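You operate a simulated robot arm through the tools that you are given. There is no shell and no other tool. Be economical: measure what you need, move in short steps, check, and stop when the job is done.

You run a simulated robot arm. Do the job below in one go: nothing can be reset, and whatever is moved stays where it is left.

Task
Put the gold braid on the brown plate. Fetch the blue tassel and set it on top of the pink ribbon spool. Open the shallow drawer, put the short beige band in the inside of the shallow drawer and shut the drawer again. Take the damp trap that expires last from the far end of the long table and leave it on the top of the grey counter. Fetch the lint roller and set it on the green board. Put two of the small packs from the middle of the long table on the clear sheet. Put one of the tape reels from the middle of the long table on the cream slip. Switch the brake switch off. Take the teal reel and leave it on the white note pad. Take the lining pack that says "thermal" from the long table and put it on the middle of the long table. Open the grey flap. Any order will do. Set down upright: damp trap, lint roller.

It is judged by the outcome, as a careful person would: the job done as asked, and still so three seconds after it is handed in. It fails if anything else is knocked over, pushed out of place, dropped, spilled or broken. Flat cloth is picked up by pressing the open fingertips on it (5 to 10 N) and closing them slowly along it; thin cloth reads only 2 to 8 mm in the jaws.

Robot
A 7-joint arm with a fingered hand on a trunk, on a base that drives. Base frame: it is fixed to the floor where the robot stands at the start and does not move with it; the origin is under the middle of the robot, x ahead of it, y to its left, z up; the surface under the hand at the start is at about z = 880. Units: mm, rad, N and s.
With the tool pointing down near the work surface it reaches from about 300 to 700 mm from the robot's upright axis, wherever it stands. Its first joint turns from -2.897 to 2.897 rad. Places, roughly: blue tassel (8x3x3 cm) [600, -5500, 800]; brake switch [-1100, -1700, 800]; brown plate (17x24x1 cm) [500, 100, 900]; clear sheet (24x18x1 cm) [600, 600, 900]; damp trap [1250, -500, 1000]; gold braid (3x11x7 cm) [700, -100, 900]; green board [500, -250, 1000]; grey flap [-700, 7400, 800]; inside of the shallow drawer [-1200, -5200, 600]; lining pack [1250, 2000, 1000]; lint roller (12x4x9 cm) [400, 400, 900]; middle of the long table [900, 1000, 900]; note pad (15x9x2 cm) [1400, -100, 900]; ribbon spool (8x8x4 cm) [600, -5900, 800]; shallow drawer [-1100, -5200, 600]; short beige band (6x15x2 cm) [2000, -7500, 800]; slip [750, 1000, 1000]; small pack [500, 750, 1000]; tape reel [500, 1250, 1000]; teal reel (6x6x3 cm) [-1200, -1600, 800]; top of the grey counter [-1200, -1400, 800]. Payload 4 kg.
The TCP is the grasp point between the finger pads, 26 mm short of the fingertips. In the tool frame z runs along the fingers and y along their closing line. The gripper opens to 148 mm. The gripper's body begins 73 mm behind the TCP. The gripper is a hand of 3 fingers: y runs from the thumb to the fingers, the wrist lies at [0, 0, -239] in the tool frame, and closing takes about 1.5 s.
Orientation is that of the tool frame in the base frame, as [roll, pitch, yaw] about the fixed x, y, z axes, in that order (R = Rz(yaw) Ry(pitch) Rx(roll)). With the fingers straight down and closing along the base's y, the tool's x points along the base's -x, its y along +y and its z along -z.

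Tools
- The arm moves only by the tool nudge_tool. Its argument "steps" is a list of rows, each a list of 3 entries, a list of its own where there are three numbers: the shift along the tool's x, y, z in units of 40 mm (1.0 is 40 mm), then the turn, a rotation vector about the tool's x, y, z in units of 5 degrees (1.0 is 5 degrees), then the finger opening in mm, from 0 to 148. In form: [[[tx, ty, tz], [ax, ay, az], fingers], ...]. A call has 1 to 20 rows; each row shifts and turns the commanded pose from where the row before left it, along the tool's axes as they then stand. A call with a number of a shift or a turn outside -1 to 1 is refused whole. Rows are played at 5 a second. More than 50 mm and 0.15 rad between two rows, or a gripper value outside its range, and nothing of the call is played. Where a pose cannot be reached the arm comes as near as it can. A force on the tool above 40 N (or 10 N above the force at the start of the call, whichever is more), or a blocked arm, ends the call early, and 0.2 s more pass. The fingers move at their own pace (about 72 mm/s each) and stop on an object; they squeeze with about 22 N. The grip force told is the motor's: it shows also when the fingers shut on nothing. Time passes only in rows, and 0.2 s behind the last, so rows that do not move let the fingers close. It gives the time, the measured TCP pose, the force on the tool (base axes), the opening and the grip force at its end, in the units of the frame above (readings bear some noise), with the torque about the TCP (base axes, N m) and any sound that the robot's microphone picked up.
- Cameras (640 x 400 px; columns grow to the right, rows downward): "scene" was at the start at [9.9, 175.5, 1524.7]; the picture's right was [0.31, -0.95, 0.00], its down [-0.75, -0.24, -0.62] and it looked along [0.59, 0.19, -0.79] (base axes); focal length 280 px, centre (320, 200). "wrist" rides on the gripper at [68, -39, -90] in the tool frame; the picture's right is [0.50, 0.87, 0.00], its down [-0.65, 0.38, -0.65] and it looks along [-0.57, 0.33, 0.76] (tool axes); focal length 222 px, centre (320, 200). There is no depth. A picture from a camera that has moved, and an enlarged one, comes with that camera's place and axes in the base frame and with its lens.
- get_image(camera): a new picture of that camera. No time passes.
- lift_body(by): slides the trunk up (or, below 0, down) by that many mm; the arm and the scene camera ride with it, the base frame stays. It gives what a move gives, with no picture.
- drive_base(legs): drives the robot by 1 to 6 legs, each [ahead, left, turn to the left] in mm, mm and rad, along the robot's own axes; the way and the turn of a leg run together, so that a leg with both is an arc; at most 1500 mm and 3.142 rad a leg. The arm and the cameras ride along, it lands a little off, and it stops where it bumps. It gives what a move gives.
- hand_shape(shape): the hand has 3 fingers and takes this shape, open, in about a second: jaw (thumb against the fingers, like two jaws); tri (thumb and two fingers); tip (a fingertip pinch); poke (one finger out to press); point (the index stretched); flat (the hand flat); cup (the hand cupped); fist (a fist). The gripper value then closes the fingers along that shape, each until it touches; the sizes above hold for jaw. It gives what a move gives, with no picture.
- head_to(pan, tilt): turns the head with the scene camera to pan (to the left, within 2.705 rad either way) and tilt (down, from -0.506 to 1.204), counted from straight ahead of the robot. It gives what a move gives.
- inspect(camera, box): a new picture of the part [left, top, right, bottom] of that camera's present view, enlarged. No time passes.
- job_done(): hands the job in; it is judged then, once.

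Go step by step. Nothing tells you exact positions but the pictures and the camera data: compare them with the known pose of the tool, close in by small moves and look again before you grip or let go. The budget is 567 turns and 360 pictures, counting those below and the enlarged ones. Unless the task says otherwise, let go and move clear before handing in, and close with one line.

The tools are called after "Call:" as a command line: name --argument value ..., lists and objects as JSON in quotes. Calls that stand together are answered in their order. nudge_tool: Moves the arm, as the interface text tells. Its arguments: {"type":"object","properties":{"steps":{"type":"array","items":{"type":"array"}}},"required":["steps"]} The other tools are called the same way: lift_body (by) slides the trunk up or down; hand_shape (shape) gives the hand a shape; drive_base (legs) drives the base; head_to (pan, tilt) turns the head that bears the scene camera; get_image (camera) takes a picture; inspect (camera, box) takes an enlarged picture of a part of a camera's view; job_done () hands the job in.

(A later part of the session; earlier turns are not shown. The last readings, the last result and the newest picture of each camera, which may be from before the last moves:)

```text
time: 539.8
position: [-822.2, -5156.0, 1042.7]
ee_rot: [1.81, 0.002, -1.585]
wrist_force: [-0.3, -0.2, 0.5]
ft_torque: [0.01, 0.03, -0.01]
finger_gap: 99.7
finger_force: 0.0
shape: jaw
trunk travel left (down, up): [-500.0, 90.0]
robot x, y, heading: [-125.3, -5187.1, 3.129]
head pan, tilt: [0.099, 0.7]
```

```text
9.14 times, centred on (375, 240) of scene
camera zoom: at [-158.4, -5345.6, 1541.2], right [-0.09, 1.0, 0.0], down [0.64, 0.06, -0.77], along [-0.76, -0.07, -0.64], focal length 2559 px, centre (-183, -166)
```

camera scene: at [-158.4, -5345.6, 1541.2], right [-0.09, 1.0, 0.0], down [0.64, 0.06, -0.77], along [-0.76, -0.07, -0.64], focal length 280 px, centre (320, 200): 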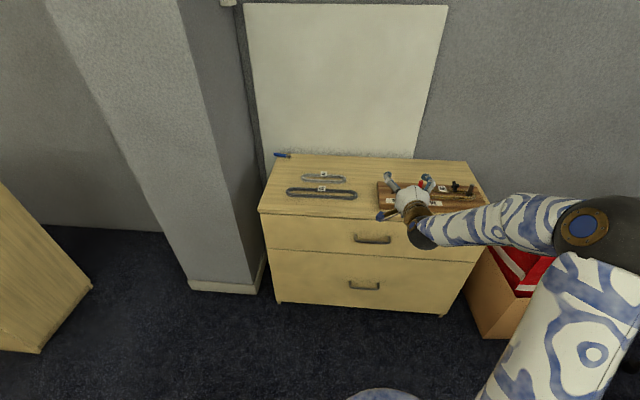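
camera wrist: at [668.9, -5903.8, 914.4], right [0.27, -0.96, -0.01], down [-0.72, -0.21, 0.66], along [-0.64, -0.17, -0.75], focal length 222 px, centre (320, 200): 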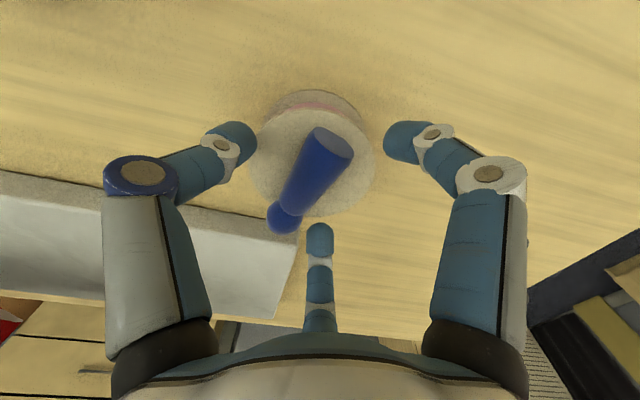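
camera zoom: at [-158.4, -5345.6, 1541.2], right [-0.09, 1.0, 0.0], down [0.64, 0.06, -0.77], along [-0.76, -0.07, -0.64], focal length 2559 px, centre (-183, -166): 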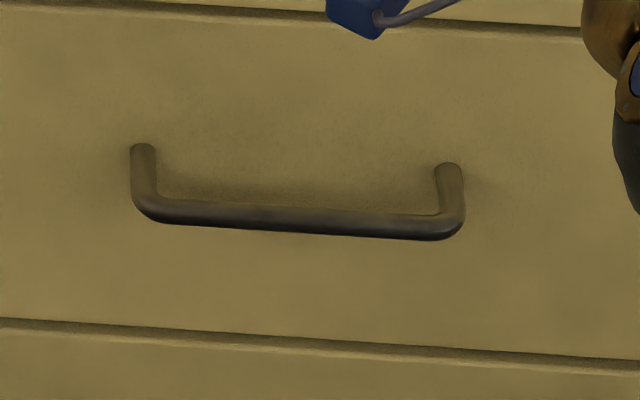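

Call:
lift_body --by -380

Call:
get_image --camera "wrist"

Call:
get_image --camera "scene"

```text
time: 543.4
position: [-821.3, -5156.2, 663.0]
ee_rot: [1.81, 0.001, -1.585]
wrist_force: [0.2, 0.3, 0.2]
ft_torque: [-0.02, 0.0, -0.01]
finger_gap: 99.7
finger_force: 0.1
shape: jaw
trunk travel left (down, up): [-120.0, 470.0]
robot x, y, heading: [-129.9, -5188.8, 3.135]
head pan, tilt: [0.099, 0.7]
```

```text
162 pictures are left
camera wrist: at [-725.0, -5224.9, 645.0], right [-0.21, -0.5, 0.84], down [0.56, 0.65, 0.52], along [-0.8, 0.58, 0.14], focal length 222 px, centre (320, 200)
```

wrist: 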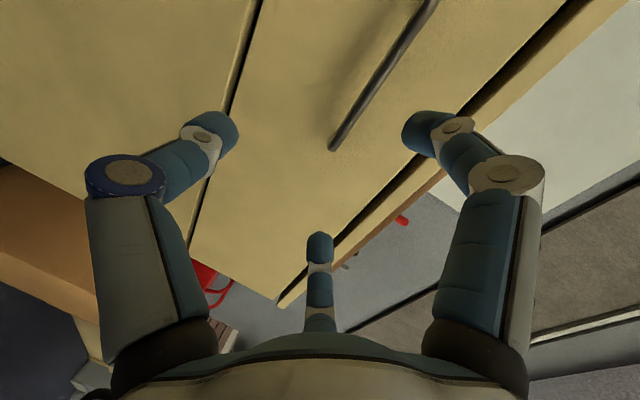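

```text
161 pictures are left
camera scene: at [-158.4, -5345.6, 1161.2], right [-0.09, 1.0, 0.0], down [0.64, 0.06, -0.76], along [-0.76, -0.07, -0.64], focal length 280 px, centre (320, 200)
```

scene: 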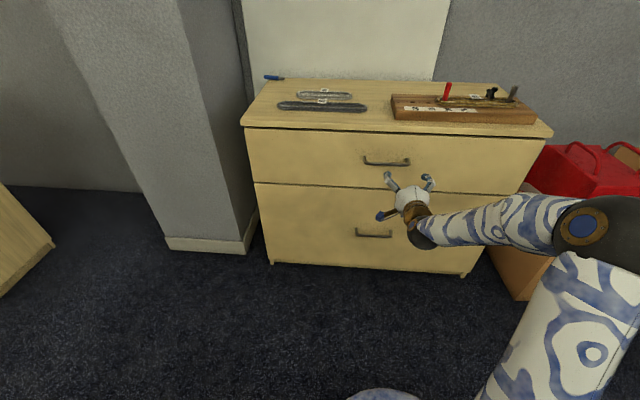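

Call:
nudge_tool --steps '[[[0.36, 0.2, 0.8], [0, 0, 0], 100], [[0.36, 0.2, 0.8], [0, 0, 0], 100], [[0.36, 0.2, 0.8], [0, 0, 0], 100], [[0, 0, 0], [0, 0, 0], 100]]'

Call:
get_image --camera "wrist"

Call:
inspect --camera "scene" --box '[340, 140, 460, 240]'

```text
time: 544.4
position: [-920.2, -5195.3, 660.9]
ee_rot: [1.809, 0.002, -1.584]
wrist_force: [0.4, -0.4, 0.3]
ft_torque: [0.01, 0.02, 0.02]
finger_gap: 99.7
finger_force: 0.1
shape: jaw
trunk travel left (down, up): [-120.0, 470.0]
robot x, y, heading: [-131.7, -5186.3, 3.124]
head pan, tilt: [0.099, 0.7]
```

```text
160 pictures are left
camera wrist: at [-824.4, -5264.9, 644.6], right [-0.21, -0.5, 0.84], down [0.56, 0.65, 0.52], along [-0.8, 0.58, 0.14], focal length 222 px, centre (320, 200)
```

wrist: 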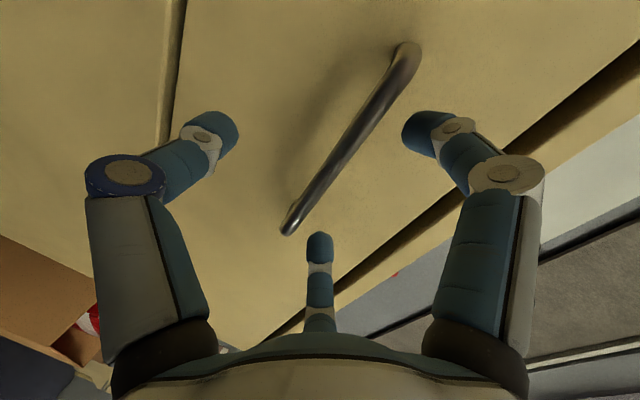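

```text
4.00 times, centred on (400, 190) of scene
camera zoom: at [-158.4, -5345.6, 1161.2], right [-0.09, 1.0, 0.0], down [0.64, 0.06, -0.76], along [-0.76, -0.07, -0.64], focal length 1119 px, centre (0, 240)
```

zoom: 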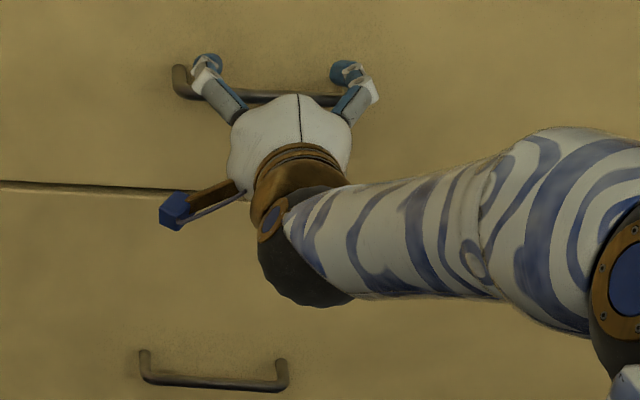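

Call:
nudge_tool --steps '[[[0, 0.12, 0.46], [0, 0, 0], 100], [[0, 0.12, 0.46], [0, 0, 0], 100], [[0, 0, 0], [0, 0, 0], 100]]'

Call:
get_image --camera "wrist"

```text
time: 545.0
position: [-950.7, -5198.4, 664.3]
ee_rot: [1.81, 0.002, -1.582]
wrist_force: [34.1, 0.1, 4.8]
ft_torque: [-0.15, 0.96, 0.43]
finger_gap: 96.9
finger_force: 0.1
shape: jaw
trunk travel left (down, up): [-120.0, 470.0]
robot x, y, heading: [-127.9, -5184.4, 3.135]
head pan, tilt: [0.099, 0.7]
stopped in row 2: the force on the tool passed its limit at 54 N (the readings are from after the stop); the commanded pose is now the measured one
```

```text
158 pictures are left
camera wrist: at [-854.2, -5266.5, 647.1], right [-0.21, -0.5, 0.84], down [0.55, 0.65, 0.52], along [-0.81, 0.57, 0.14], focal length 222 px, centre (320, 200)
```

wrist: 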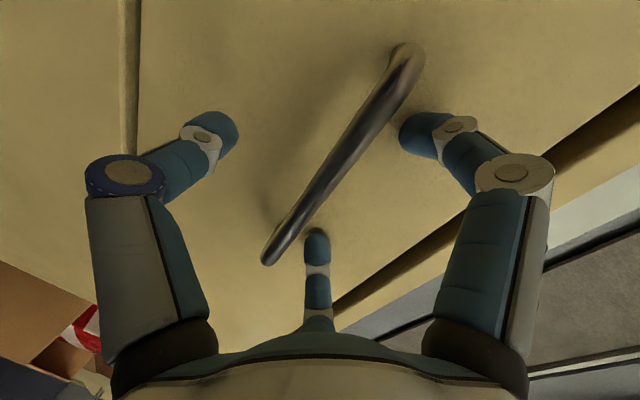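

Call:
nudge_tool --steps '[[[0, -0.1, -0.15], [0, 0, 0], 90], [[0, 0, 0], [0, 0, 0], 70], [[0, 0, 0], [0, 0, 0], 50], [[0, 0, 0], [0, 0, 0], 30], [[0, 0, 0], [0, 0, 0], 10], [[0, 0, 0], [0, 0, 0], 0], [[0, 0, 0], [0, 0, 0], 0]]'

Call:
get_image --camera "wrist"

```text
time: 546.6
position: [-945.7, -5197.5, 660.5]
ee_rot: [1.812, 0.0, -1.583]
wrist_force: [-0.8, 0.6, -0.9]
ft_torque: [-0.01, -0.01, -0.02]
finger_gap: 0.1
finger_force: 22.1
shape: jaw
trunk travel left (down, up): [-120.0, 470.0]
robot x, y, heading: [-131.6, -5187.1, 3.128]
head pan, tilt: [0.099, 0.7]
```

```text
157 pictures are left
camera wrist: at [-850.0, -5266.0, 642.8], right [-0.21, -0.5, 0.84], down [0.55, 0.65, 0.52], along [-0.81, 0.58, 0.14], focal length 222 px, centre (320, 200)
```

wrist: 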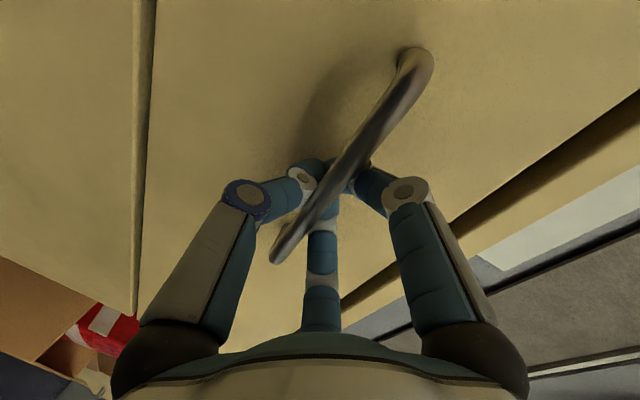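

Call:
nudge_tool --steps '[[[0, -0.12, -0.48], [0, 0, 0], 0], [[0, -0.12, -0.48], [0, 0, 0], 0], [[0, -0.18, -0.73], [0, 0, 0], 0], [[0, -0.18, -0.73], [0, 0, 0], 0], [[0, 0, 0], [0, 0, 0], 0]]'

Call:
get_image --camera "scene"

```text
time: 547.8
position: [-846.9, -5196.7, 660.9]
ee_rot: [1.812, 0.002, -1.582]
wrist_force: [0.8, 0.3, -1.2]
ft_torque: [0.01, -0.02, 0.01]
finger_gap: 0.0
finger_force: 21.9
shape: jaw
trunk travel left (down, up): [-120.0, 470.0]
robot x, y, heading: [-130.5, -5186.5, 3.13]
head pan, tilt: [0.099, 0.7]
```

```text
156 pictures are left
camera scene: at [-158.2, -5345.6, 1161.2], right [-0.09, 1.0, 0.0], down [0.64, 0.06, -0.76], along [-0.76, -0.07, -0.64], focal length 280 px, centre (320, 200)
```

scene: 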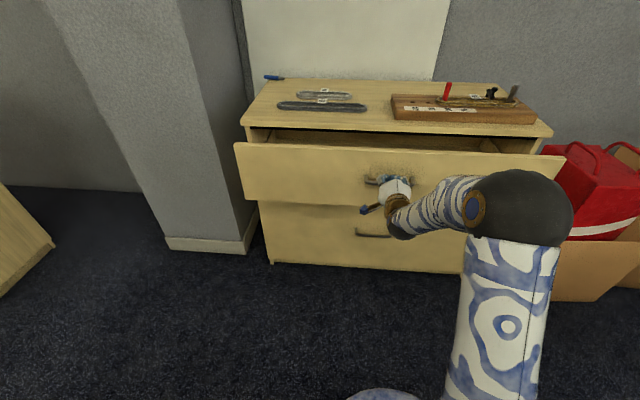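

Call:
nudge_tool --steps '[[[0, -0.18, -0.73], [0, 0, 0], 0], [[0, -0.18, -0.73], [0, 0, 0], 0], [[0, -0.18, -0.73], [0, 0, 0], 0], [[0, -0.18, -0.73], [0, 0, 0], 0], [[0, 0, 0], [0, 0, 0], 0]]'

Call:
get_image --camera "scene"

```text
time: 549.0
position: [-724.9, -5198.6, 660.0]
ee_rot: [1.811, 0.002, -1.581]
wrist_force: [0.0, -0.4, -0.1]
ft_torque: [-0.02, 0.03, -0.01]
finger_gap: 0.3
finger_force: 21.9
shape: jaw
trunk travel left (down, up): [-120.0, 470.0]
robot x, y, heading: [-129.1, -5188.3, 3.135]
head pan, tilt: [0.099, 0.7]
```

```text
155 pictures are left
camera scene: at [-158.1, -5345.7, 1161.2], right [-0.09, 1.0, 0.0], down [0.64, 0.06, -0.76], along [-0.76, -0.07, -0.64], focal length 280 px, centre (320, 200)
```

scene: 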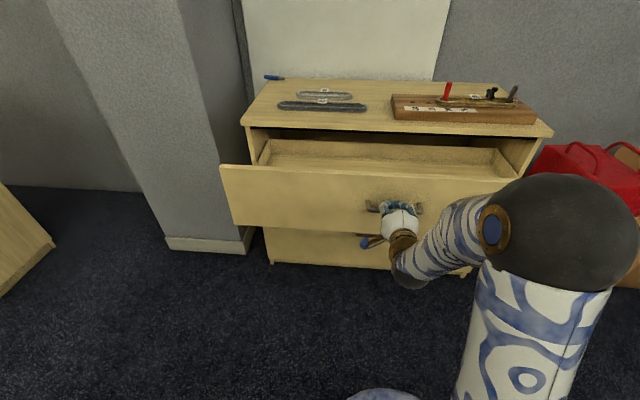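

Call:
nudge_tool --steps '[[[0, -0.18, -0.73], [0, 0, 0], 0], [[0, -0.18, -0.73], [0, 0, 0], 0], [[0, 0, 0], [0, 0, 0], 0]]'

Call:
get_image --camera "wrist"

```text
time: 549.8
position: [-678.3, -5200.9, 661.3]
ee_rot: [1.814, 0.003, -1.584]
wrist_force: [0.4, 0.3, -3.1]
ft_torque: [0.01, 0.01, -0.02]
finger_gap: 0.1
finger_force: 22.0
shape: jaw
out of reach, approached as far as the arm can: row 2
trunk travel left (down, up): [-120.0, 470.0]
robot x, y, heading: [-131.5, -5182.0, 3.13]
head pan, tilt: [0.099, 0.7]
```

```text
154 pictures are left
camera wrist: at [-582.3, -5269.3, 643.5], right [-0.21, -0.5, 0.84], down [0.55, 0.65, 0.52], along [-0.81, 0.58, 0.14], focal length 222 px, centre (320, 200)
```

wrist: 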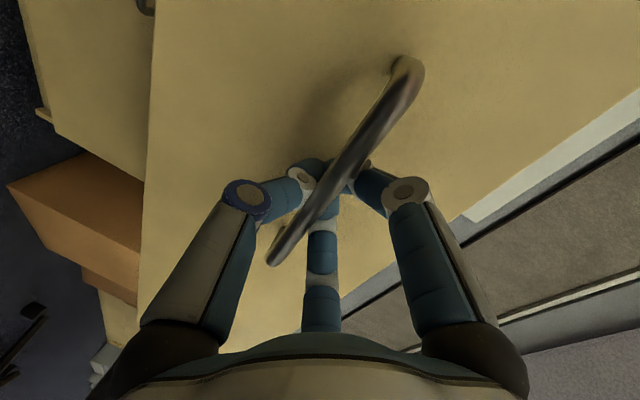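

Call:
nudge_tool --steps '[[[0, 0, 0], [0, 0, 0], 40], [[0, 0, 0], [0, 0, 0], 100], [[0, 0, 0], [0, 0, 0], 100], [[0, 0, 0], [0, 0, 0], 100]]'

Call:
drive_base --legs '[[-150, 0, 0]]'

Call:
get_image --camera "scene"

```text
time: 550.8
position: [-678.9, -5200.7, 660.4]
ee_rot: [1.811, 0.003, -1.584]
wrist_force: [-0.7, 0.5, 1.0]
ft_torque: [-0.02, -0.02, -0.04]
finger_gap: 99.5
finger_force: 0.0
shape: jaw
trunk travel left (down, up): [-120.0, 470.0]
robot x, y, heading: [-130.6, -5187.8, 3.132]
head pan, tilt: [0.099, 0.7]
```

```text
time: 552.2
position: [-530.3, -5203.3, 660.7]
ee_rot: [1.812, 0.002, -1.581]
wrist_force: [-0.9, 0.3, 0.3]
ft_torque: [-0.02, 0.0, 0.01]
finger_gap: 99.6
finger_force: 0.1
shape: jaw
trunk travel left (down, up): [-120.0, 470.0]
robot x, y, heading: [18.4, -5191.1, 3.141]
head pan, tilt: [0.099, 0.7]
```

```text
153 pictures are left
camera scene: at [-9.1, -5347.1, 1161.2], right [-0.09, 1.0, 0.0], down [0.64, 0.06, -0.76], along [-0.76, -0.07, -0.64], focal length 280 px, centre (320, 200)
```

scene: 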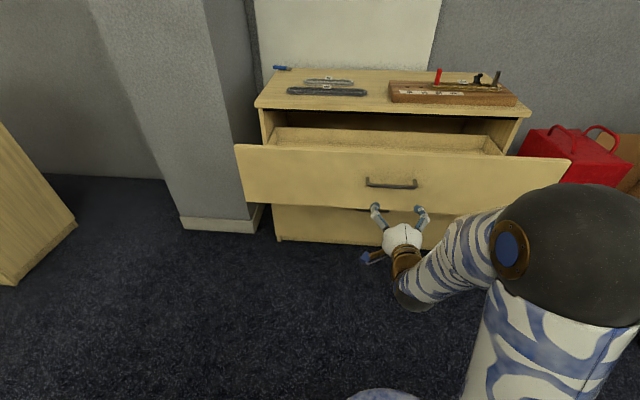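

Call:
drive_base --legs '[[0, -440, 0], [-700, 0, 0]]'

Call:
lift_body --by 380

Call:
nudge_tool --steps '[[[0, 0, 0], [0.638, 0.494, -0.637], 100], [[0, 0, 0], [0.638, 0.494, -0.637], 100], [[0, 0, 0], [0.638, 0.494, -0.637], 100], [[0, 0, 0], [0.638, 0.494, -0.637], 100], [[0, 0, 0], [0.638, 0.494, -0.637], 100], [[0, 0, 0], [0.638, 0.494, -0.637], 100], [[0, 0, 0], [0.638, 0.494, -0.637], 100], [[0, 0, 0], [0.638, 0.494, -0.637], 100], [[0, 0, 0], [0.638, 0.494, -0.637], 100], [[0, 0, 0], [0.638, 0.494, -0.637], 100], [[0, 0, 0], [0.638, 0.494, -0.637], 100], [[0, 0, 0], [0.638, 0.494, -0.637], 100], [[0, 0, 0], [0.638, 0.494, -0.637], 100], [[0, 0, 0], [0.638, 0.494, -0.637], 100], [[0, 0, 0], [0.638, 0.494, -0.637], 100], [[0, 0, 0], [0.638, 0.494, -0.637], 100], [[0, 0, 0], [0.638, 0.494, -0.637], 100], [[0, 0, 0], [0.638, 0.494, -0.637], 100], [[0, 0, 0], [0.638, 0.494, -0.637], 100], [[0, 0, 0], [0.638, 0.494, -0.637], 100]]'

Call:
drive_base --legs '[[-850, 0, 0], [0, 1400, 0], [0, 450, 0]]'

Call:
head_to --pan 1.2 --tilt 0.5

Call:
get_image --camera "scene"

```text
time: 558.3
position: [178.6, -4770.8, 661.1]
ee_rot: [1.812, 0.002, -1.583]
wrist_force: [-0.4, -0.5, -0.1]
ft_torque: [0.03, -0.02, 0.0]
finger_gap: 99.6
finger_force: 0.1
shape: jaw
trunk travel left (down, up): [-120.0, 470.0]
robot x, y, heading: [726.2, -4763.2, 3.129]
head pan, tilt: [0.099, 0.7]
```

```text
time: 562.0
position: [178.4, -4771.5, 1041.6]
ee_rot: [1.812, 0.001, -1.584]
wrist_force: [-0.3, 0.3, 0.1]
ft_torque: [0.0, 0.0, 0.02]
finger_gap: 99.6
finger_force: 0.2
shape: jaw
trunk travel left (down, up): [-500.0, 90.0]
robot x, y, heading: [727.1, -4758.6, 3.13]
head pan, tilt: [0.099, 0.7]
```

```text
time: 566.2
position: [178.0, -4770.3, 1040.9]
ee_rot: [-3.14, 0.008, -0.263]
wrist_force: [0.5, 0.7, 0.5]
ft_torque: [0.0, -0.01, 0.0]
finger_gap: 99.9
finger_force: 0.1
shape: jaw
trunk travel left (down, up): [-500.0, 90.0]
robot x, y, heading: [726.4, -4761.1, 3.129]
head pan, tilt: [0.099, 0.7]
```

```text
time: 579.5
position: [966.5, -6591.8, 1040.1]
ee_rot: [-3.14, 0.01, -0.289]
wrist_force: [0.7, 0.6, 0.1]
ft_torque: [-0.03, 0.03, 0.0]
finger_gap: 99.7
finger_force: 0.1
shape: jaw
trunk travel left (down, up): [-500.0, 90.0]
robot x, y, heading: [1517.0, -6593.3, 3.101]
head pan, tilt: [0.099, 0.7]
```

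```text
time: 580.8
position: [967.3, -6591.5, 1041.0]
ee_rot: [-3.14, 0.01, -0.291]
wrist_force: [-0.1, 0.1, -0.1]
ft_torque: [-0.03, 0.03, -0.02]
finger_gap: 99.6
finger_force: 0.0
shape: jaw
trunk travel left (down, up): [-500.0, 90.0]
robot x, y, heading: [1522.4, -6592.2, 3.101]
head pan, tilt: [1.201, 0.499]
```

```text
152 pictures are left
camera scene: at [1532.4, -6830.1, 1558.9], right [-0.92, 0.4, 0.0], down [0.19, 0.44, -0.88], along [-0.35, -0.81, -0.48], focal length 280 px, centre (320, 200)
```

scene: 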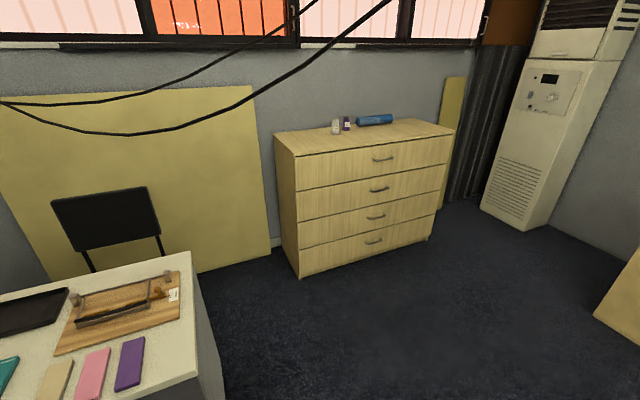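

Call:
head_to --pan 1.8 --tilt 0.7

Call:
get_image --camera "scene"

```text
time: 581.8
position: [967.8, -6591.3, 1040.0]
ee_rot: [-3.14, 0.01, -0.291]
wrist_force: [0.3, 0.6, -0.2]
ft_torque: [0.03, -0.01, -0.03]
finger_gap: 99.6
finger_force: 0.0
shape: jaw
trunk travel left (down, up): [-500.0, 90.0]
robot x, y, heading: [1516.0, -6592.3, 3.099]
head pan, tilt: [1.799, 0.7]
```

```text
151 pictures are left
camera scene: at [1584.6, -6830.1, 1541.2], right [-0.98, -0.19, 0.0], down [-0.12, 0.63, -0.77], along [0.14, -0.75, -0.64], focal length 280 px, centre (320, 200)
```

scene: 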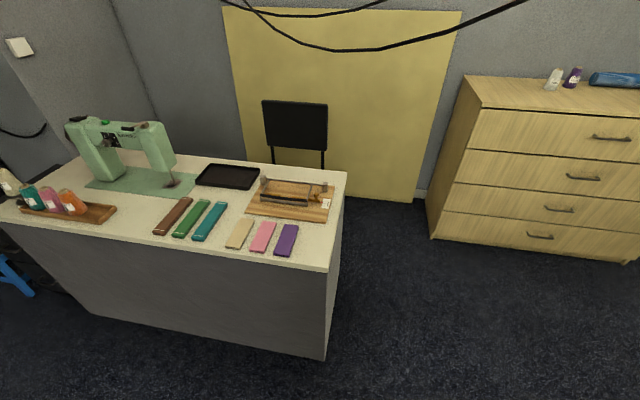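

Call:
inspect --camera "scene" --box '[140, 160, 350, 280]'

```text
3.05 times, centred on (245, 220) of scene
camera zoom: at [1584.6, -6830.1, 1541.2], right [-0.98, -0.19, 0.0], down [-0.12, 0.63, -0.77], along [0.14, -0.75, -0.64], focal length 853 px, centre (549, 139)
```

zoom: 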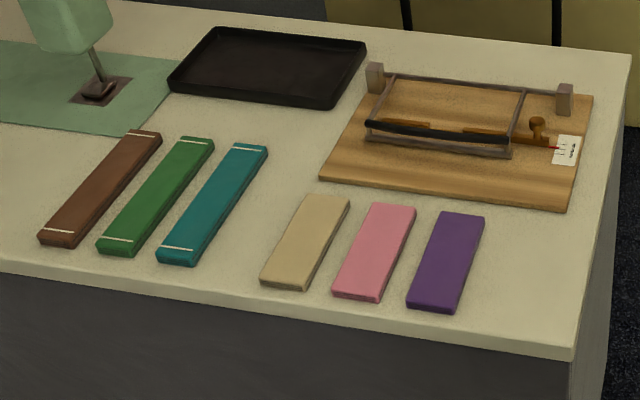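

Call:
drive_base --legs '[[0, 0, 1.6], [0, 475, 0], [330, 0, 0]]'

Call:
nudge_tool --steps '[[[0, 0, 0], [0, 0, -1], 120], [[0, 0, 0], [0, 0, -1], 120], [[0, 0, 0], [0, 0, -1], 120], [[0, 0, 0], [0, 0, -1], 120], [[0, 0, 0], [0, 0, 0], 120]]'

Call:
head_to --pan 0.0 --tilt 0.9

Call:
get_image --camera "scene"

Call:
get_image --camera "wrist"

```text
time: 590.3
position: [2013.5, -7471.9, 1040.9]
ee_rot: [-3.14, 0.011, 1.326]
wrist_force: [0.3, 0.8, 0.6]
ft_torque: [0.0, -0.01, 0.01]
finger_gap: 99.9
finger_force: 0.0
shape: jaw
trunk travel left (down, up): [-500.0, 90.0]
robot x, y, heading: [1993.3, -6926.0, -1.563]
head pan, tilt: [1.799, 0.7]
```

```text
time: 591.5
position: [2013.1, -7472.1, 1040.0]
ee_rot: [-3.134, 0.009, 1.674]
wrist_force: [-0.3, 0.1, 0.4]
ft_torque: [0.0, 0.03, 0.0]
finger_gap: 119.6
finger_force: 0.0
shape: jaw
trunk travel left (down, up): [-500.0, 90.0]
robot x, y, heading: [1997.1, -6927.0, -1.565]
head pan, tilt: [1.799, 0.7]
```

```text
time: 593.3
position: [2013.1, -7470.9, 1039.7]
ee_rot: [-3.136, 0.008, 1.672]
wrist_force: [0.4, 0.2, -0.1]
ft_torque: [-0.01, -0.02, 0.02]
finger_gap: 119.8
finger_force: 0.0
shape: jaw
trunk travel left (down, up): [-500.0, 90.0]
robot x, y, heading: [1994.7, -6923.6, -1.567]
head pan, tilt: [0.0, 0.901]
```

```text
149 pictures are left
camera scene: at [2142.3, -6937.3, 1525.0], right [-1.0, 0.0, 0.0], down [0.0, 0.78, -0.62], along [0.0, -0.62, -0.78], focal length 280 px, centre (320, 200)
```

scene: 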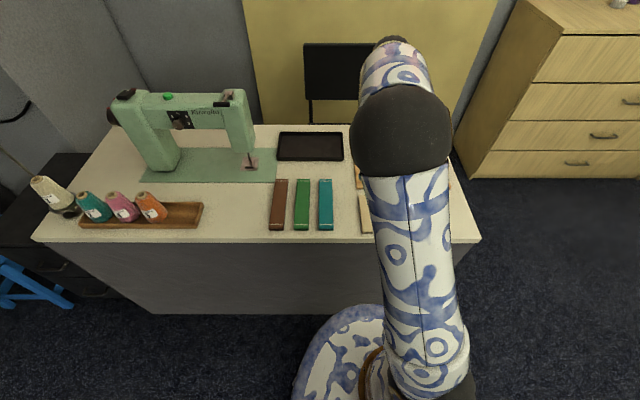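

```text
148 pictures are left
camera wrist: at [1968.0, -7408.1, 1129.6], right [0.81, 0.59, -0.01], down [0.45, -0.61, 0.66], along [0.38, -0.54, -0.75], focal length 222 px, centre (320, 200)
```

wrist: 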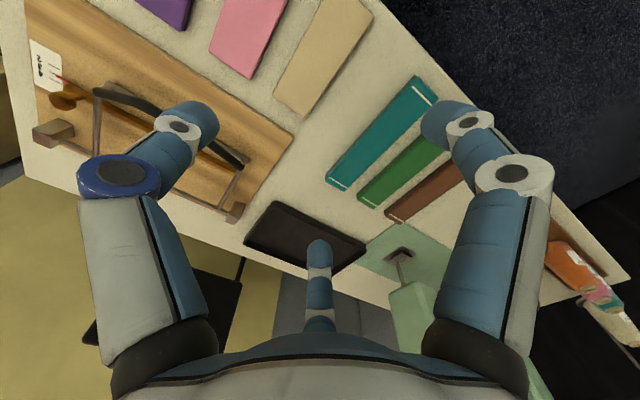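

Call:
nudge_tool --steps '[[[0.2, -0.38, 0], [0, 0, 1], 85], [[0, 0, 1], [0, 0, 0], 85], [[0, 0, 1], [0, 0, 0], 85], [[0, 0, 1], [0, 0, 0], 85], [[0, 0, 1], [0, 0, 0], 85], [[0, 0, 0.5], [0, 0, 0], 85], [[0, 0, 0], [0, 0, 0], 85]]'

Call:
get_image --camera "wrist"

```text
time: 594.9
position: [1997.8, -7467.4, 859.7]
ee_rot: [-3.139, 0.008, 1.587]
wrist_force: [0.8, 0.0, 0.1]
ft_torque: [-0.01, 0.02, 0.02]
finger_gap: 85.6
finger_force: 0.0
shape: jaw
trunk travel left (down, up): [-500.0, 90.0]
robot x, y, heading: [1992.6, -6924.9, -1.567]
head pan, tilt: [0.0, 0.901]
```

```text
147 pictures are left
camera wrist: at [1957.7, -7399.7, 948.5], right [0.86, 0.51, -0.01], down [0.39, -0.64, 0.66], along [0.33, -0.57, -0.75], focal length 222 px, centre (320, 200)
```

wrist: 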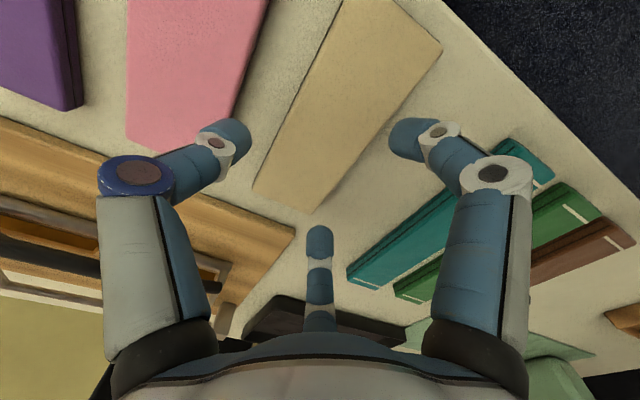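

Call:
nudge_tool --steps '[[[0.15, -0.05, 0.6], [0, 0, 0], 85], [[0, 0, 0.5], [0, 0, 0], 85], [[0, 0, 0], [0, 0, 0], 85]]'

Call:
get_image --camera "wrist"

```text
time: 595.4
position: [1996.3, -7464.3, 841.5]
ee_rot: [-3.142, 0.024, 1.585]
wrist_force: [0.7, 0.9, 30.1]
ft_torque: [0.93, -0.74, 0.03]
finger_gap: 85.2
finger_force: 0.1
shape: jaw
trunk travel left (down, up): [-500.0, 90.0]
robot x, y, heading: [1991.7, -6922.8, -1.563]
head pan, tilt: [0.0, 0.901]
stopped in row 2: the force on the tool passed its limit at 56 N (the readings are from after the stop); the commanded pose is now the measured one
```

```text
146 pictures are left
camera wrist: at [1956.2, -7395.7, 929.6], right [0.86, 0.51, -0.01], down [0.39, -0.64, 0.67], along [0.33, -0.58, -0.74], focal length 222 px, centre (320, 200)
```

wrist: 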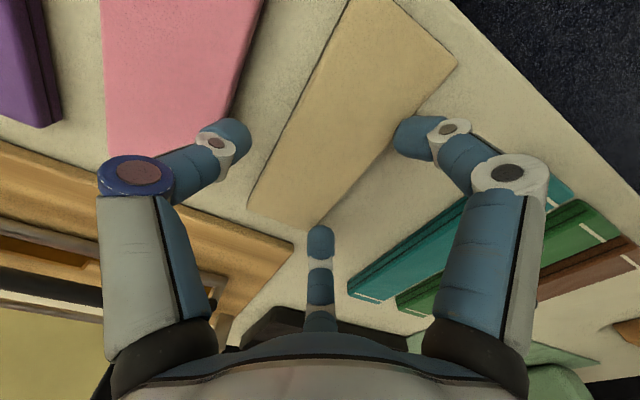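

Call:
nudge_tool --steps '[[[0, 0, -0.5], [0, 0, 0], 90], [[0.2, 0.17, 0], [0, -0.18, 0], 90], [[0, 0, 0], [0, 0, 0], 90]]'

Call:
get_image --camera "wrist"

```text
time: 596.1
position: [2002.5, -7456.7, 858.2]
ee_rot: [-3.137, 0.035, 1.586]
wrist_force: [-0.2, -0.4, -0.2]
ft_torque: [0.0, -0.03, 0.02]
finger_gap: 89.7
finger_force: 0.1
shape: jaw
trunk travel left (down, up): [-500.0, 90.0]
robot x, y, heading: [1991.3, -6925.8, -1.57]
head pan, tilt: [0.0, 0.901]
```

```text
145 pictures are left
camera wrist: at [1962.4, -7386.5, 945.8], right [0.86, 0.51, -0.02], down [0.39, -0.63, 0.67], along [0.33, -0.59, -0.74], focal length 222 px, centre (320, 200)
```

wrist: 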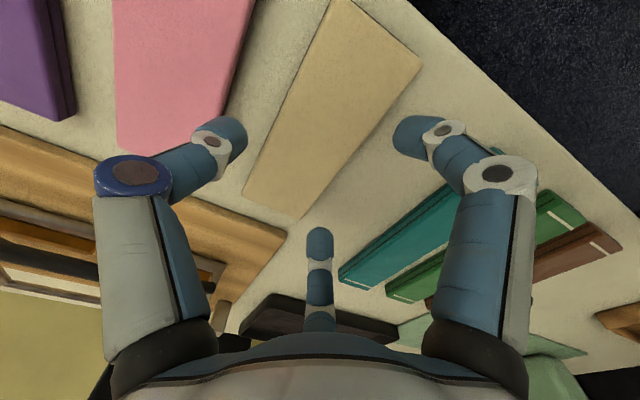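

Call:
nudge_tool --steps '[[[0, 0.1, 0], [0, 0.4, 0], 90], [[0, 0, 0.3], [0, 0, 0], 90], [[0, 0, 0.25], [0, 0, 0], 90], [[0, 0, 0], [0, 0, 0], 90]]'

Call:
get_image --camera "wrist"

```text
time: 597.1
position: [2005.7, -7455.7, 837.0]
ee_rot: [-3.14, -0.001, 1.586]
wrist_force: [0.1, 0.1, -0.3]
ft_torque: [0.0, 0.01, 0.02]
finger_gap: 90.0
finger_force: 0.1
shape: jaw
trunk travel left (down, up): [-500.0, 90.0]
robot x, y, heading: [1996.4, -6919.9, -1.561]
head pan, tilt: [0.0, 0.901]
```

```text
144 pictures are left
camera wrist: at [1966.3, -7388.4, 926.2], right [0.86, 0.51, 0.0], down [0.39, -0.65, 0.65], along [0.33, -0.56, -0.76], focal length 222 px, centre (320, 200)
```

wrist: 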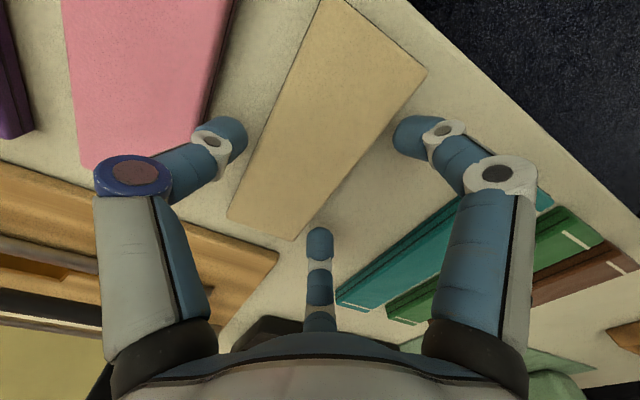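

Call:
nudge_tool --steps '[[[0, 0, 0.15], [0, 0, 0], 90], [[0, 0, 0.1], [0, 0, 0], 90], [[0, 0, 0], [0, 0, 0], 90]]'

Call:
nudge_tool --steps '[[[0, 0, 0.1], [0, 0, 0], 90], [[0, 0, 0], [0, 0, 0], 90]]'

```text
time: 598.0
position: [2006.1, -7454.6, 827.8]
ee_rot: [-3.141, 0.001, 1.584]
wrist_force: [-1.0, 0.0, 5.0]
ft_torque: [-0.04, -0.18, 0.01]
finger_gap: 89.5
finger_force: 0.1
shape: jaw
trunk travel left (down, up): [-500.0, 90.0]
robot x, y, heading: [1994.1, -6924.9, -1.565]
head pan, tilt: [0.0, 0.901]
```

```text
time: 598.5
position: [2006.1, -7455.4, 825.5]
ee_rot: [3.141, 0.005, 1.586]
wrist_force: [-0.5, -3.2, 40.9]
ft_torque: [0.14, -0.41, 0.14]
finger_gap: 88.1
finger_force: 0.1
shape: jaw
trunk travel left (down, up): [-500.0, 90.0]
robot x, y, heading: [1991.2, -6924.3, -1.564]
head pan, tilt: [0.0, 0.901]
```

Call:
nudge_tool --steps '[[[0, 0, -0.1], [0, 0, 0], 90], [[0, 0, 0], [0, 0, 0], 75], [[0, 0, 0], [0, 0, 0], 60], [[0, 0, 0], [0, 0, 0], 45], [[0, 0, 0], [0, 0, 0], 30], [[0, 0, 0], [0, 0, 0], 15], [[0, 0, 0], [0, 0, 0], 0], [[0, 0, 0], [0, 0, 0], 0]]'

Call:
get_image --camera "wrist"

```text
time: 600.4
position: [2005.5, -7455.7, 826.5]
ee_rot: [-3.14, -0.003, 1.585]
wrist_force: [0.8, -0.4, 0.9]
ft_torque: [-0.01, 0.0, 0.0]
finger_gap: 54.1
finger_force: 21.9
shape: jaw
trunk travel left (down, up): [-500.0, 90.0]
robot x, y, heading: [1997.1, -6924.3, -1.565]
head pan, tilt: [0.0, 0.901]
```

```text
143 pictures are left
camera wrist: at [1966.7, -7389.2, 916.4], right [0.86, 0.51, 0.0], down [0.39, -0.65, 0.65], along [0.33, -0.56, -0.76], focal length 222 px, centre (320, 200)
```

wrist: 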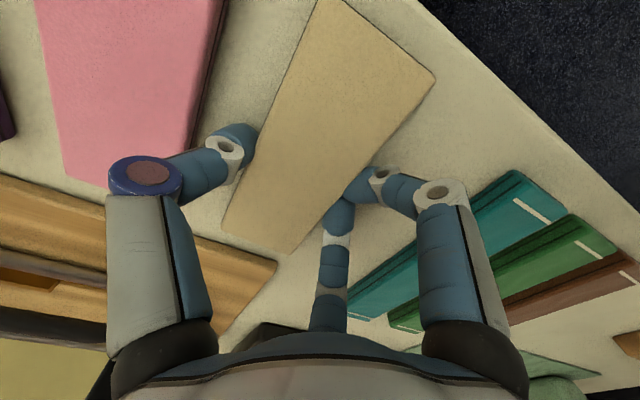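

Call:
nudge_tool --steps '[[[0, 0, -0.3], [0, 0, 0], 0], [[0, 0, -0.6], [0, 0, 0], 0], [[0, 0, -1], [0, 0, 0], 0], [[0, 0, 0], [0, 0, 0], 0]]'

Call:
get_image --camera "wrist"

```text
time: 601.4
position: [2006.9, -7454.7, 903.0]
ee_rot: [-3.141, -0.002, 1.584]
wrist_force: [0.3, -0.1, -1.1]
ft_torque: [-0.03, 0.0, 0.0]
finger_gap: 54.1
finger_force: 22.2
shape: jaw
trunk travel left (down, up): [-500.0, 90.0]
robot x, y, heading: [1991.4, -6922.2, -1.564]
head pan, tilt: [0.0, 0.901]
```

```text
142 pictures are left
camera wrist: at [1966.6, -7388.5, 992.9], right [0.86, 0.51, 0.0], down [0.39, -0.65, 0.65], along [0.33, -0.56, -0.76], focal length 222 px, centre (320, 200)
```

wrist: 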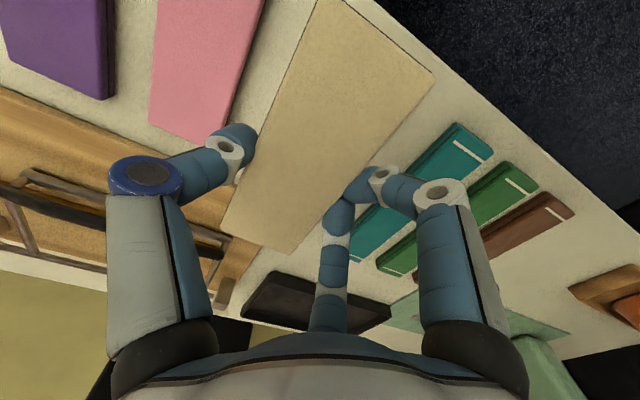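

Call:
nudge_tool --steps '[[[0, 0, -1], [0, 0, 0], 0], [[0, 0, -1], [0, 0, 0], 0], [[0, 0, -1], [0, 0, 0], 0], [[0, 0, -0.5], [0, 0, 0], 0], [[0, 0, 0], [0, 0, 0], 0]]'

Call:
drive_base --legs '[[-350, 0, 0], [0, 0, -1.577], [0, -1400, 0], [0, -430, 0], [1200, 0, 0], [850, 0, 0]]'

Call:
head_to --pan 0.3 --tilt 0.8

Call:
get_image --camera "scene"

```text
time: 602.5
position: [2005.5, -7456.9, 1044.4]
ee_rot: [-3.141, -0.003, 1.586]
wrist_force: [0.8, 0.3, -0.8]
ft_torque: [0.03, -0.03, 0.0]
finger_gap: 54.3
finger_force: 22.0
shape: jaw
trunk travel left (down, up): [-500.0, 90.0]
robot x, y, heading: [1993.8, -6919.0, -1.565]
head pan, tilt: [0.0, 0.901]
```

```text
time: 627.1
position: [-593.7, -4780.9, 1043.0]
ee_rot: [-3.14, -0.002, 0.003]
wrist_force: [0.2, 0.0, 0.6]
ft_torque: [0.02, 0.01, 0.03]
finger_gap: 53.9
finger_force: 21.6
shape: jaw
trunk travel left (down, up): [-500.0, 90.0]
robot x, y, heading: [-59.9, -4777.8, 3.134]
head pan, tilt: [0.0, 0.901]
```

```text
time: 627.9
position: [-594.4, -4780.4, 1043.3]
ee_rot: [-3.141, -0.002, 0.003]
wrist_force: [1.1, 0.3, -0.1]
ft_torque: [-0.06, -0.01, 0.01]
finger_gap: 54.0
finger_force: 22.3
shape: jaw
trunk travel left (down, up): [-500.0, 90.0]
robot x, y, heading: [-59.1, -4771.8, 3.14]
head pan, tilt: [0.3, 0.799]
```

```text
141 pictures are left
camera scene: at [-80.7, -4947.1, 1532.9], right [-0.29, 0.96, 0.0], down [0.69, 0.21, -0.7], along [-0.67, -0.2, -0.72], focal length 280 px, centre (320, 200)
```

scene: 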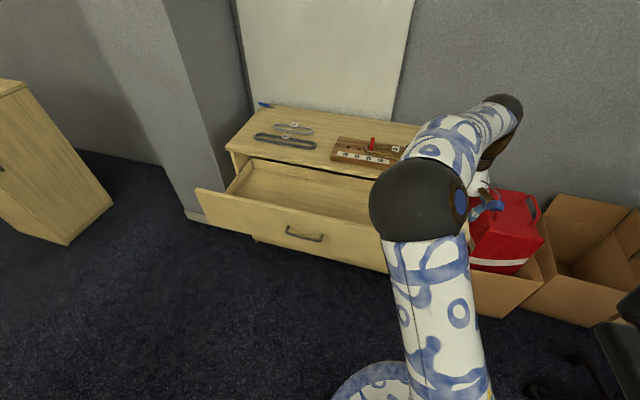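

Call:
drive_base --legs '[[0, 410, 0], [290, 0, 0]]'

Call:
get_image --camera "scene"

Call:
get_image --camera "wrist"

```text
time: 632.0
position: [-887.6, -5190.6, 1042.4]
ee_rot: [-3.14, -0.002, 0.004]
wrist_force: [-0.6, -0.4, -0.8]
ft_torque: [0.0, -0.03, -0.01]
finger_gap: 53.8
finger_force: 21.5
shape: jaw
trunk travel left (down, up): [-500.0, 90.0]
robot x, y, heading: [-352.9, -5181.4, 3.136]
head pan, tilt: [0.3, 0.799]
```

```text
140 pictures are left
camera scene: at [-375.3, -5357.1, 1532.9], right [-0.29, 0.96, 0.0], down [0.69, 0.21, -0.7], along [-0.67, -0.2, -0.72], focal length 280 px, centre (320, 200)
```

scene: 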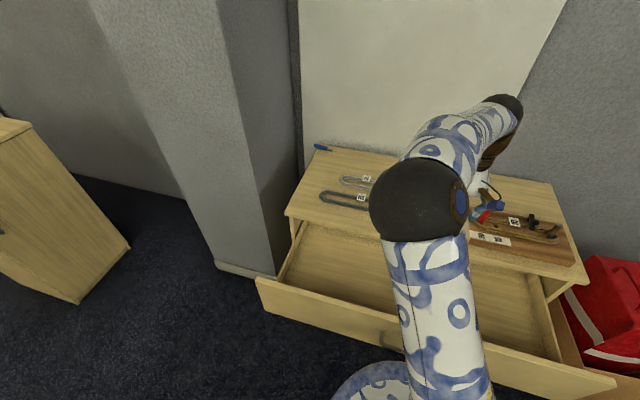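

```text
139 pictures are left
camera wrist: at [-821.9, -5152.3, 1133.4], right [0.5, -0.86, 0.0], down [-0.65, -0.38, 0.65], along [-0.56, -0.33, -0.76], focal length 222 px, centre (320, 200)
```

wrist: 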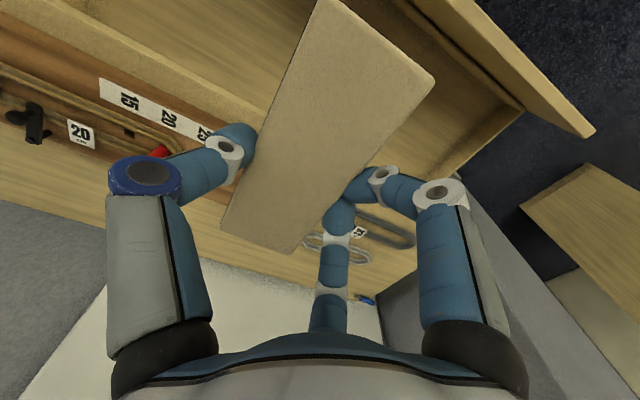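

Call:
nudge_tool --steps '[[[0.5, 0, 0], [0, 0, 0], 0], [[0, 0, 0], [0, 0, 0], 0]]'

Call:
lift_body --by -270

Call:
get_image --camera "wrist"

Call:
get_image --camera "scene"

```text
time: 632.6
position: [-868.7, -5191.1, 1043.5]
ee_rot: [-3.14, -0.001, 0.006]
wrist_force: [0.4, -0.9, -0.6]
ft_torque: [-0.02, -0.03, 0.0]
finger_gap: 54.2
finger_force: 22.8
shape: jaw
trunk travel left (down, up): [-500.0, 90.0]
robot x, y, heading: [-357.3, -5186.1, 3.138]
head pan, tilt: [0.3, 0.799]
```

```text
time: 635.4
position: [-867.9, -5189.7, 774.8]
ee_rot: [-3.141, -0.002, 0.004]
wrist_force: [0.2, -0.4, -0.1]
ft_torque: [0.01, 0.03, -0.02]
finger_gap: 54.1
finger_force: 21.9
shape: jaw
trunk travel left (down, up): [-230.0, 360.0]
robot x, y, heading: [-353.8, -5184.0, 3.138]
head pan, tilt: [0.3, 0.799]
```

```text
138 pictures are left
camera wrist: at [-801.3, -5152.1, 864.0], right [0.5, -0.86, 0.0], down [-0.65, -0.38, 0.65], along [-0.56, -0.33, -0.76], focal length 222 px, centre (320, 200)
```

wrist: 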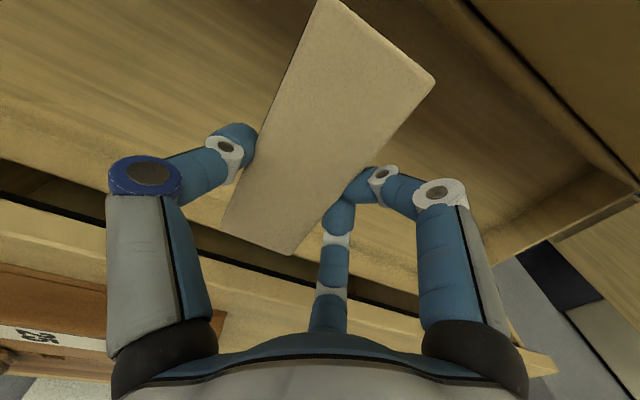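

```text
137 pictures are left
camera scene: at [-374.9, -5357.1, 1262.9], right [-0.29, 0.96, 0.0], down [0.69, 0.21, -0.7], along [-0.67, -0.2, -0.72], focal length 280 px, centre (320, 200)
```

scene: 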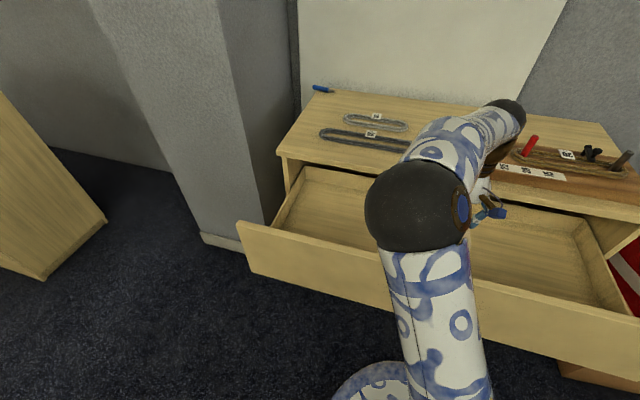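

Call:
nudge_tool --steps '[[[0, 0, 0.9], [0, 0, 0], 0], [[0, 0, 0.9], [0, 0, 0], 0], [[0, 0, 0.7], [0, 0, 0], 0], [[0, 0, 0], [0, 0, 0], 0]]'

Call:
get_image --camera "wrist"

```text
time: 636.4
position: [-868.0, -5190.3, 672.5]
ee_rot: [-3.139, -0.002, 0.005]
wrist_force: [-1.0, 0.3, -1.0]
ft_torque: [0.0, 0.03, 0.03]
finger_gap: 54.2
finger_force: 21.8
shape: jaw
trunk travel left (down, up): [-230.0, 360.0]
robot x, y, heading: [-357.5, -5185.0, 3.137]
head pan, tilt: [0.3, 0.799]
```

```text
136 pictures are left
camera wrist: at [-800.4, -5151.1, 763.6], right [0.5, -0.86, 0.0], down [-0.65, -0.38, 0.65], along [-0.56, -0.33, -0.76], focal length 222 px, centre (320, 200)
```

wrist: 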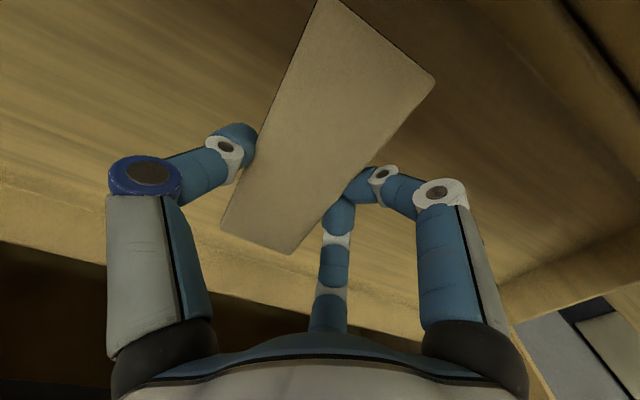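

Call:
nudge_tool --steps '[[[0, 0, 0.4], [0, 0, 0], 0], [[0, 0, 0.2], [0, 0, 0], 0], [[0, 0, 0], [0, 0, 0], 0]]'

Call:
get_image --camera "wrist"

```text
time: 637.2
position: [-866.9, -5190.2, 651.5]
ee_rot: [-3.14, -0.002, 0.005]
wrist_force: [0.5, 0.5, -0.4]
ft_torque: [0.02, 0.0, 0.0]
finger_gap: 54.2
finger_force: 21.9
shape: jaw
trunk travel left (down, up): [-230.0, 360.0]
robot x, y, heading: [-353.7, -5178.9, 3.137]
head pan, tilt: [0.3, 0.799]
```

```text
135 pictures are left
camera wrist: at [-800.4, -5150.6, 740.7], right [0.5, -0.86, 0.0], down [-0.65, -0.38, 0.65], along [-0.56, -0.33, -0.76], focal length 222 px, centre (320, 200)
```

wrist: 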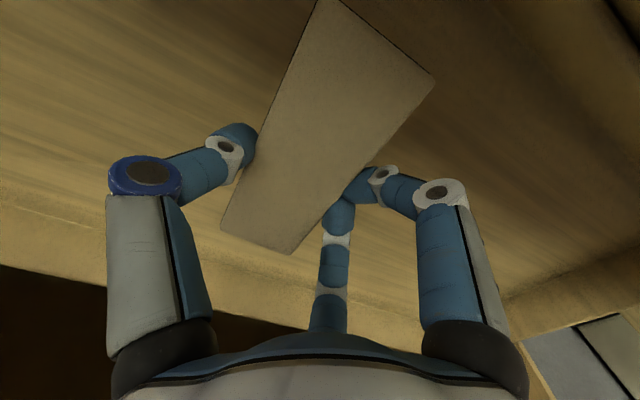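

Call:
nudge_tool --steps '[[[0, 0, 0.25], [0, 0, 0], 0], [[0, 0, 0.15], [0, 0, 0], 0], [[0, 0, 0], [0, 0, 0], 0]]'

Call:
nudge_tool --steps '[[[0, 0, 0.15], [0, 0, 0], 0], [[0, 0, 0.1], [0, 0, 0], 0], [[0, 0, 0], [0, 0, 0], 0]]'

```text
time: 638.0
position: [-868.2, -5190.6, 635.8]
ee_rot: [-3.14, -0.002, 0.005]
wrist_force: [-0.6, 0.7, -0.5]
ft_torque: [-0.03, 0.02, -0.01]
finger_gap: 54.1
finger_force: 21.9
shape: jaw
trunk travel left (down, up): [-230.0, 360.0]
robot x, y, heading: [-353.6, -5181.2, 3.134]
head pan, tilt: [0.3, 0.799]
```

```text
time: 638.8
position: [-868.3, -5189.6, 626.1]
ee_rot: [-3.138, -0.002, 0.004]
wrist_force: [-0.3, 0.2, -0.2]
ft_torque: [-0.02, 0.01, 0.05]
finger_gap: 54.1
finger_force: 22.1
shape: jaw
trunk travel left (down, up): [-230.0, 360.0]
robot x, y, heading: [-357.1, -5182.1, 3.138]
head pan, tilt: [0.3, 0.799]
```

Call:
nudge_tool --steps '[[[0, 0, 0.12], [0, 0, 0], 0], [[0, 0, 0.08], [0, 0, 0], 0], [[0, 0, 0], [0, 0, 0], 0]]'

Call:
nudge_tool --steps '[[[0, 0, 0.1], [0, 0, 0], 0], [[0, 0, 0.08], [0, 0, 0], 0], [[0, 0, 0], [0, 0, 0], 0]]'

Call:
get_image --camera "wrist"

```text
time: 639.6
position: [-867.3, -5191.1, 615.8]
ee_rot: [-3.141, -0.001, 0.005]
wrist_force: [0.4, -0.2, -0.1]
ft_torque: [-0.01, -0.03, -0.01]
finger_gap: 54.4
finger_force: 22.1
shape: jaw
trunk travel left (down, up): [-230.0, 360.0]
robot x, y, heading: [-353.7, -5182.9, 3.139]
head pan, tilt: [0.3, 0.799]
```

```text
time: 640.4
position: [-868.1, -5192.0, 609.0]
ee_rot: [-3.138, -0.001, 0.005]
wrist_force: [-0.6, 0.2, -0.5]
ft_torque: [-0.04, 0.0, -0.01]
finger_gap: 53.9
finger_force: 22.1
shape: jaw
trunk travel left (down, up): [-230.0, 360.0]
robot x, y, heading: [-359.3, -5181.3, 3.14]
head pan, tilt: [0.3, 0.799]
```

```text
134 pictures are left
camera wrist: at [-800.7, -5151.6, 699.0], right [0.5, -0.86, 0.0], down [-0.65, -0.38, 0.65], along [-0.56, -0.33, -0.76], focal length 222 px, centre (320, 200)
```

wrist: 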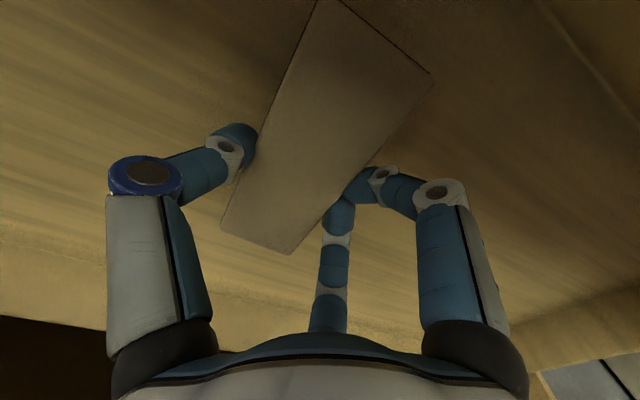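

Call:
nudge_tool --steps '[[[0, 0, 0.12], [0, 0, 0], 0], [[0, 0, 0.08], [0, 0, 0], 0], [[0, 0, 0], [0, 0, 0], 0]]'

Call:
nudge_tool --steps '[[[0, 0, 0.1], [0, 0, 0], 0], [[0, 0, 0.08], [0, 0, 0], 0], [[0, 0, 0], [0, 0, 0], 0]]'

Call:
nudge_tool --steps '[[[0, 0, 0.1], [0, 0, 0], 0], [[0, 0, 0.08], [0, 0, 0], 0], [[0, 0, 0], [0, 0, 0], 0]]'

```text
time: 641.2
position: [-868.9, -5190.7, 601.3]
ee_rot: [-3.141, -0.003, 0.004]
wrist_force: [-0.2, -0.4, -0.4]
ft_torque: [-0.01, 0.01, -0.03]
finger_gap: 54.1
finger_force: 21.9
shape: jaw
trunk travel left (down, up): [-230.0, 360.0]
robot x, y, heading: [-358.0, -5189.1, 3.13]
head pan, tilt: [0.3, 0.799]
```

```text
time: 642.0
position: [-868.5, -5190.3, 593.5]
ee_rot: [-3.14, -0.001, 0.006]
wrist_force: [-0.7, -0.5, -0.2]
ft_torque: [-0.03, -0.01, -0.04]
finger_gap: 54.2
finger_force: 22.2
shape: jaw
trunk travel left (down, up): [-230.0, 360.0]
robot x, y, heading: [-354.9, -5184.1, 3.137]
head pan, tilt: [0.3, 0.799]
```

```text
time: 642.8
position: [-868.8, -5189.5, 586.7]
ee_rot: [-3.141, -0.002, 0.004]
wrist_force: [-0.6, 0.5, 0.0]
ft_torque: [0.0, 0.0, -0.02]
finger_gap: 53.9
finger_force: 21.7
shape: jaw
trunk travel left (down, up): [-230.0, 360.0]
robot x, y, heading: [-355.8, -5184.8, 3.136]
head pan, tilt: [0.3, 0.799]
```

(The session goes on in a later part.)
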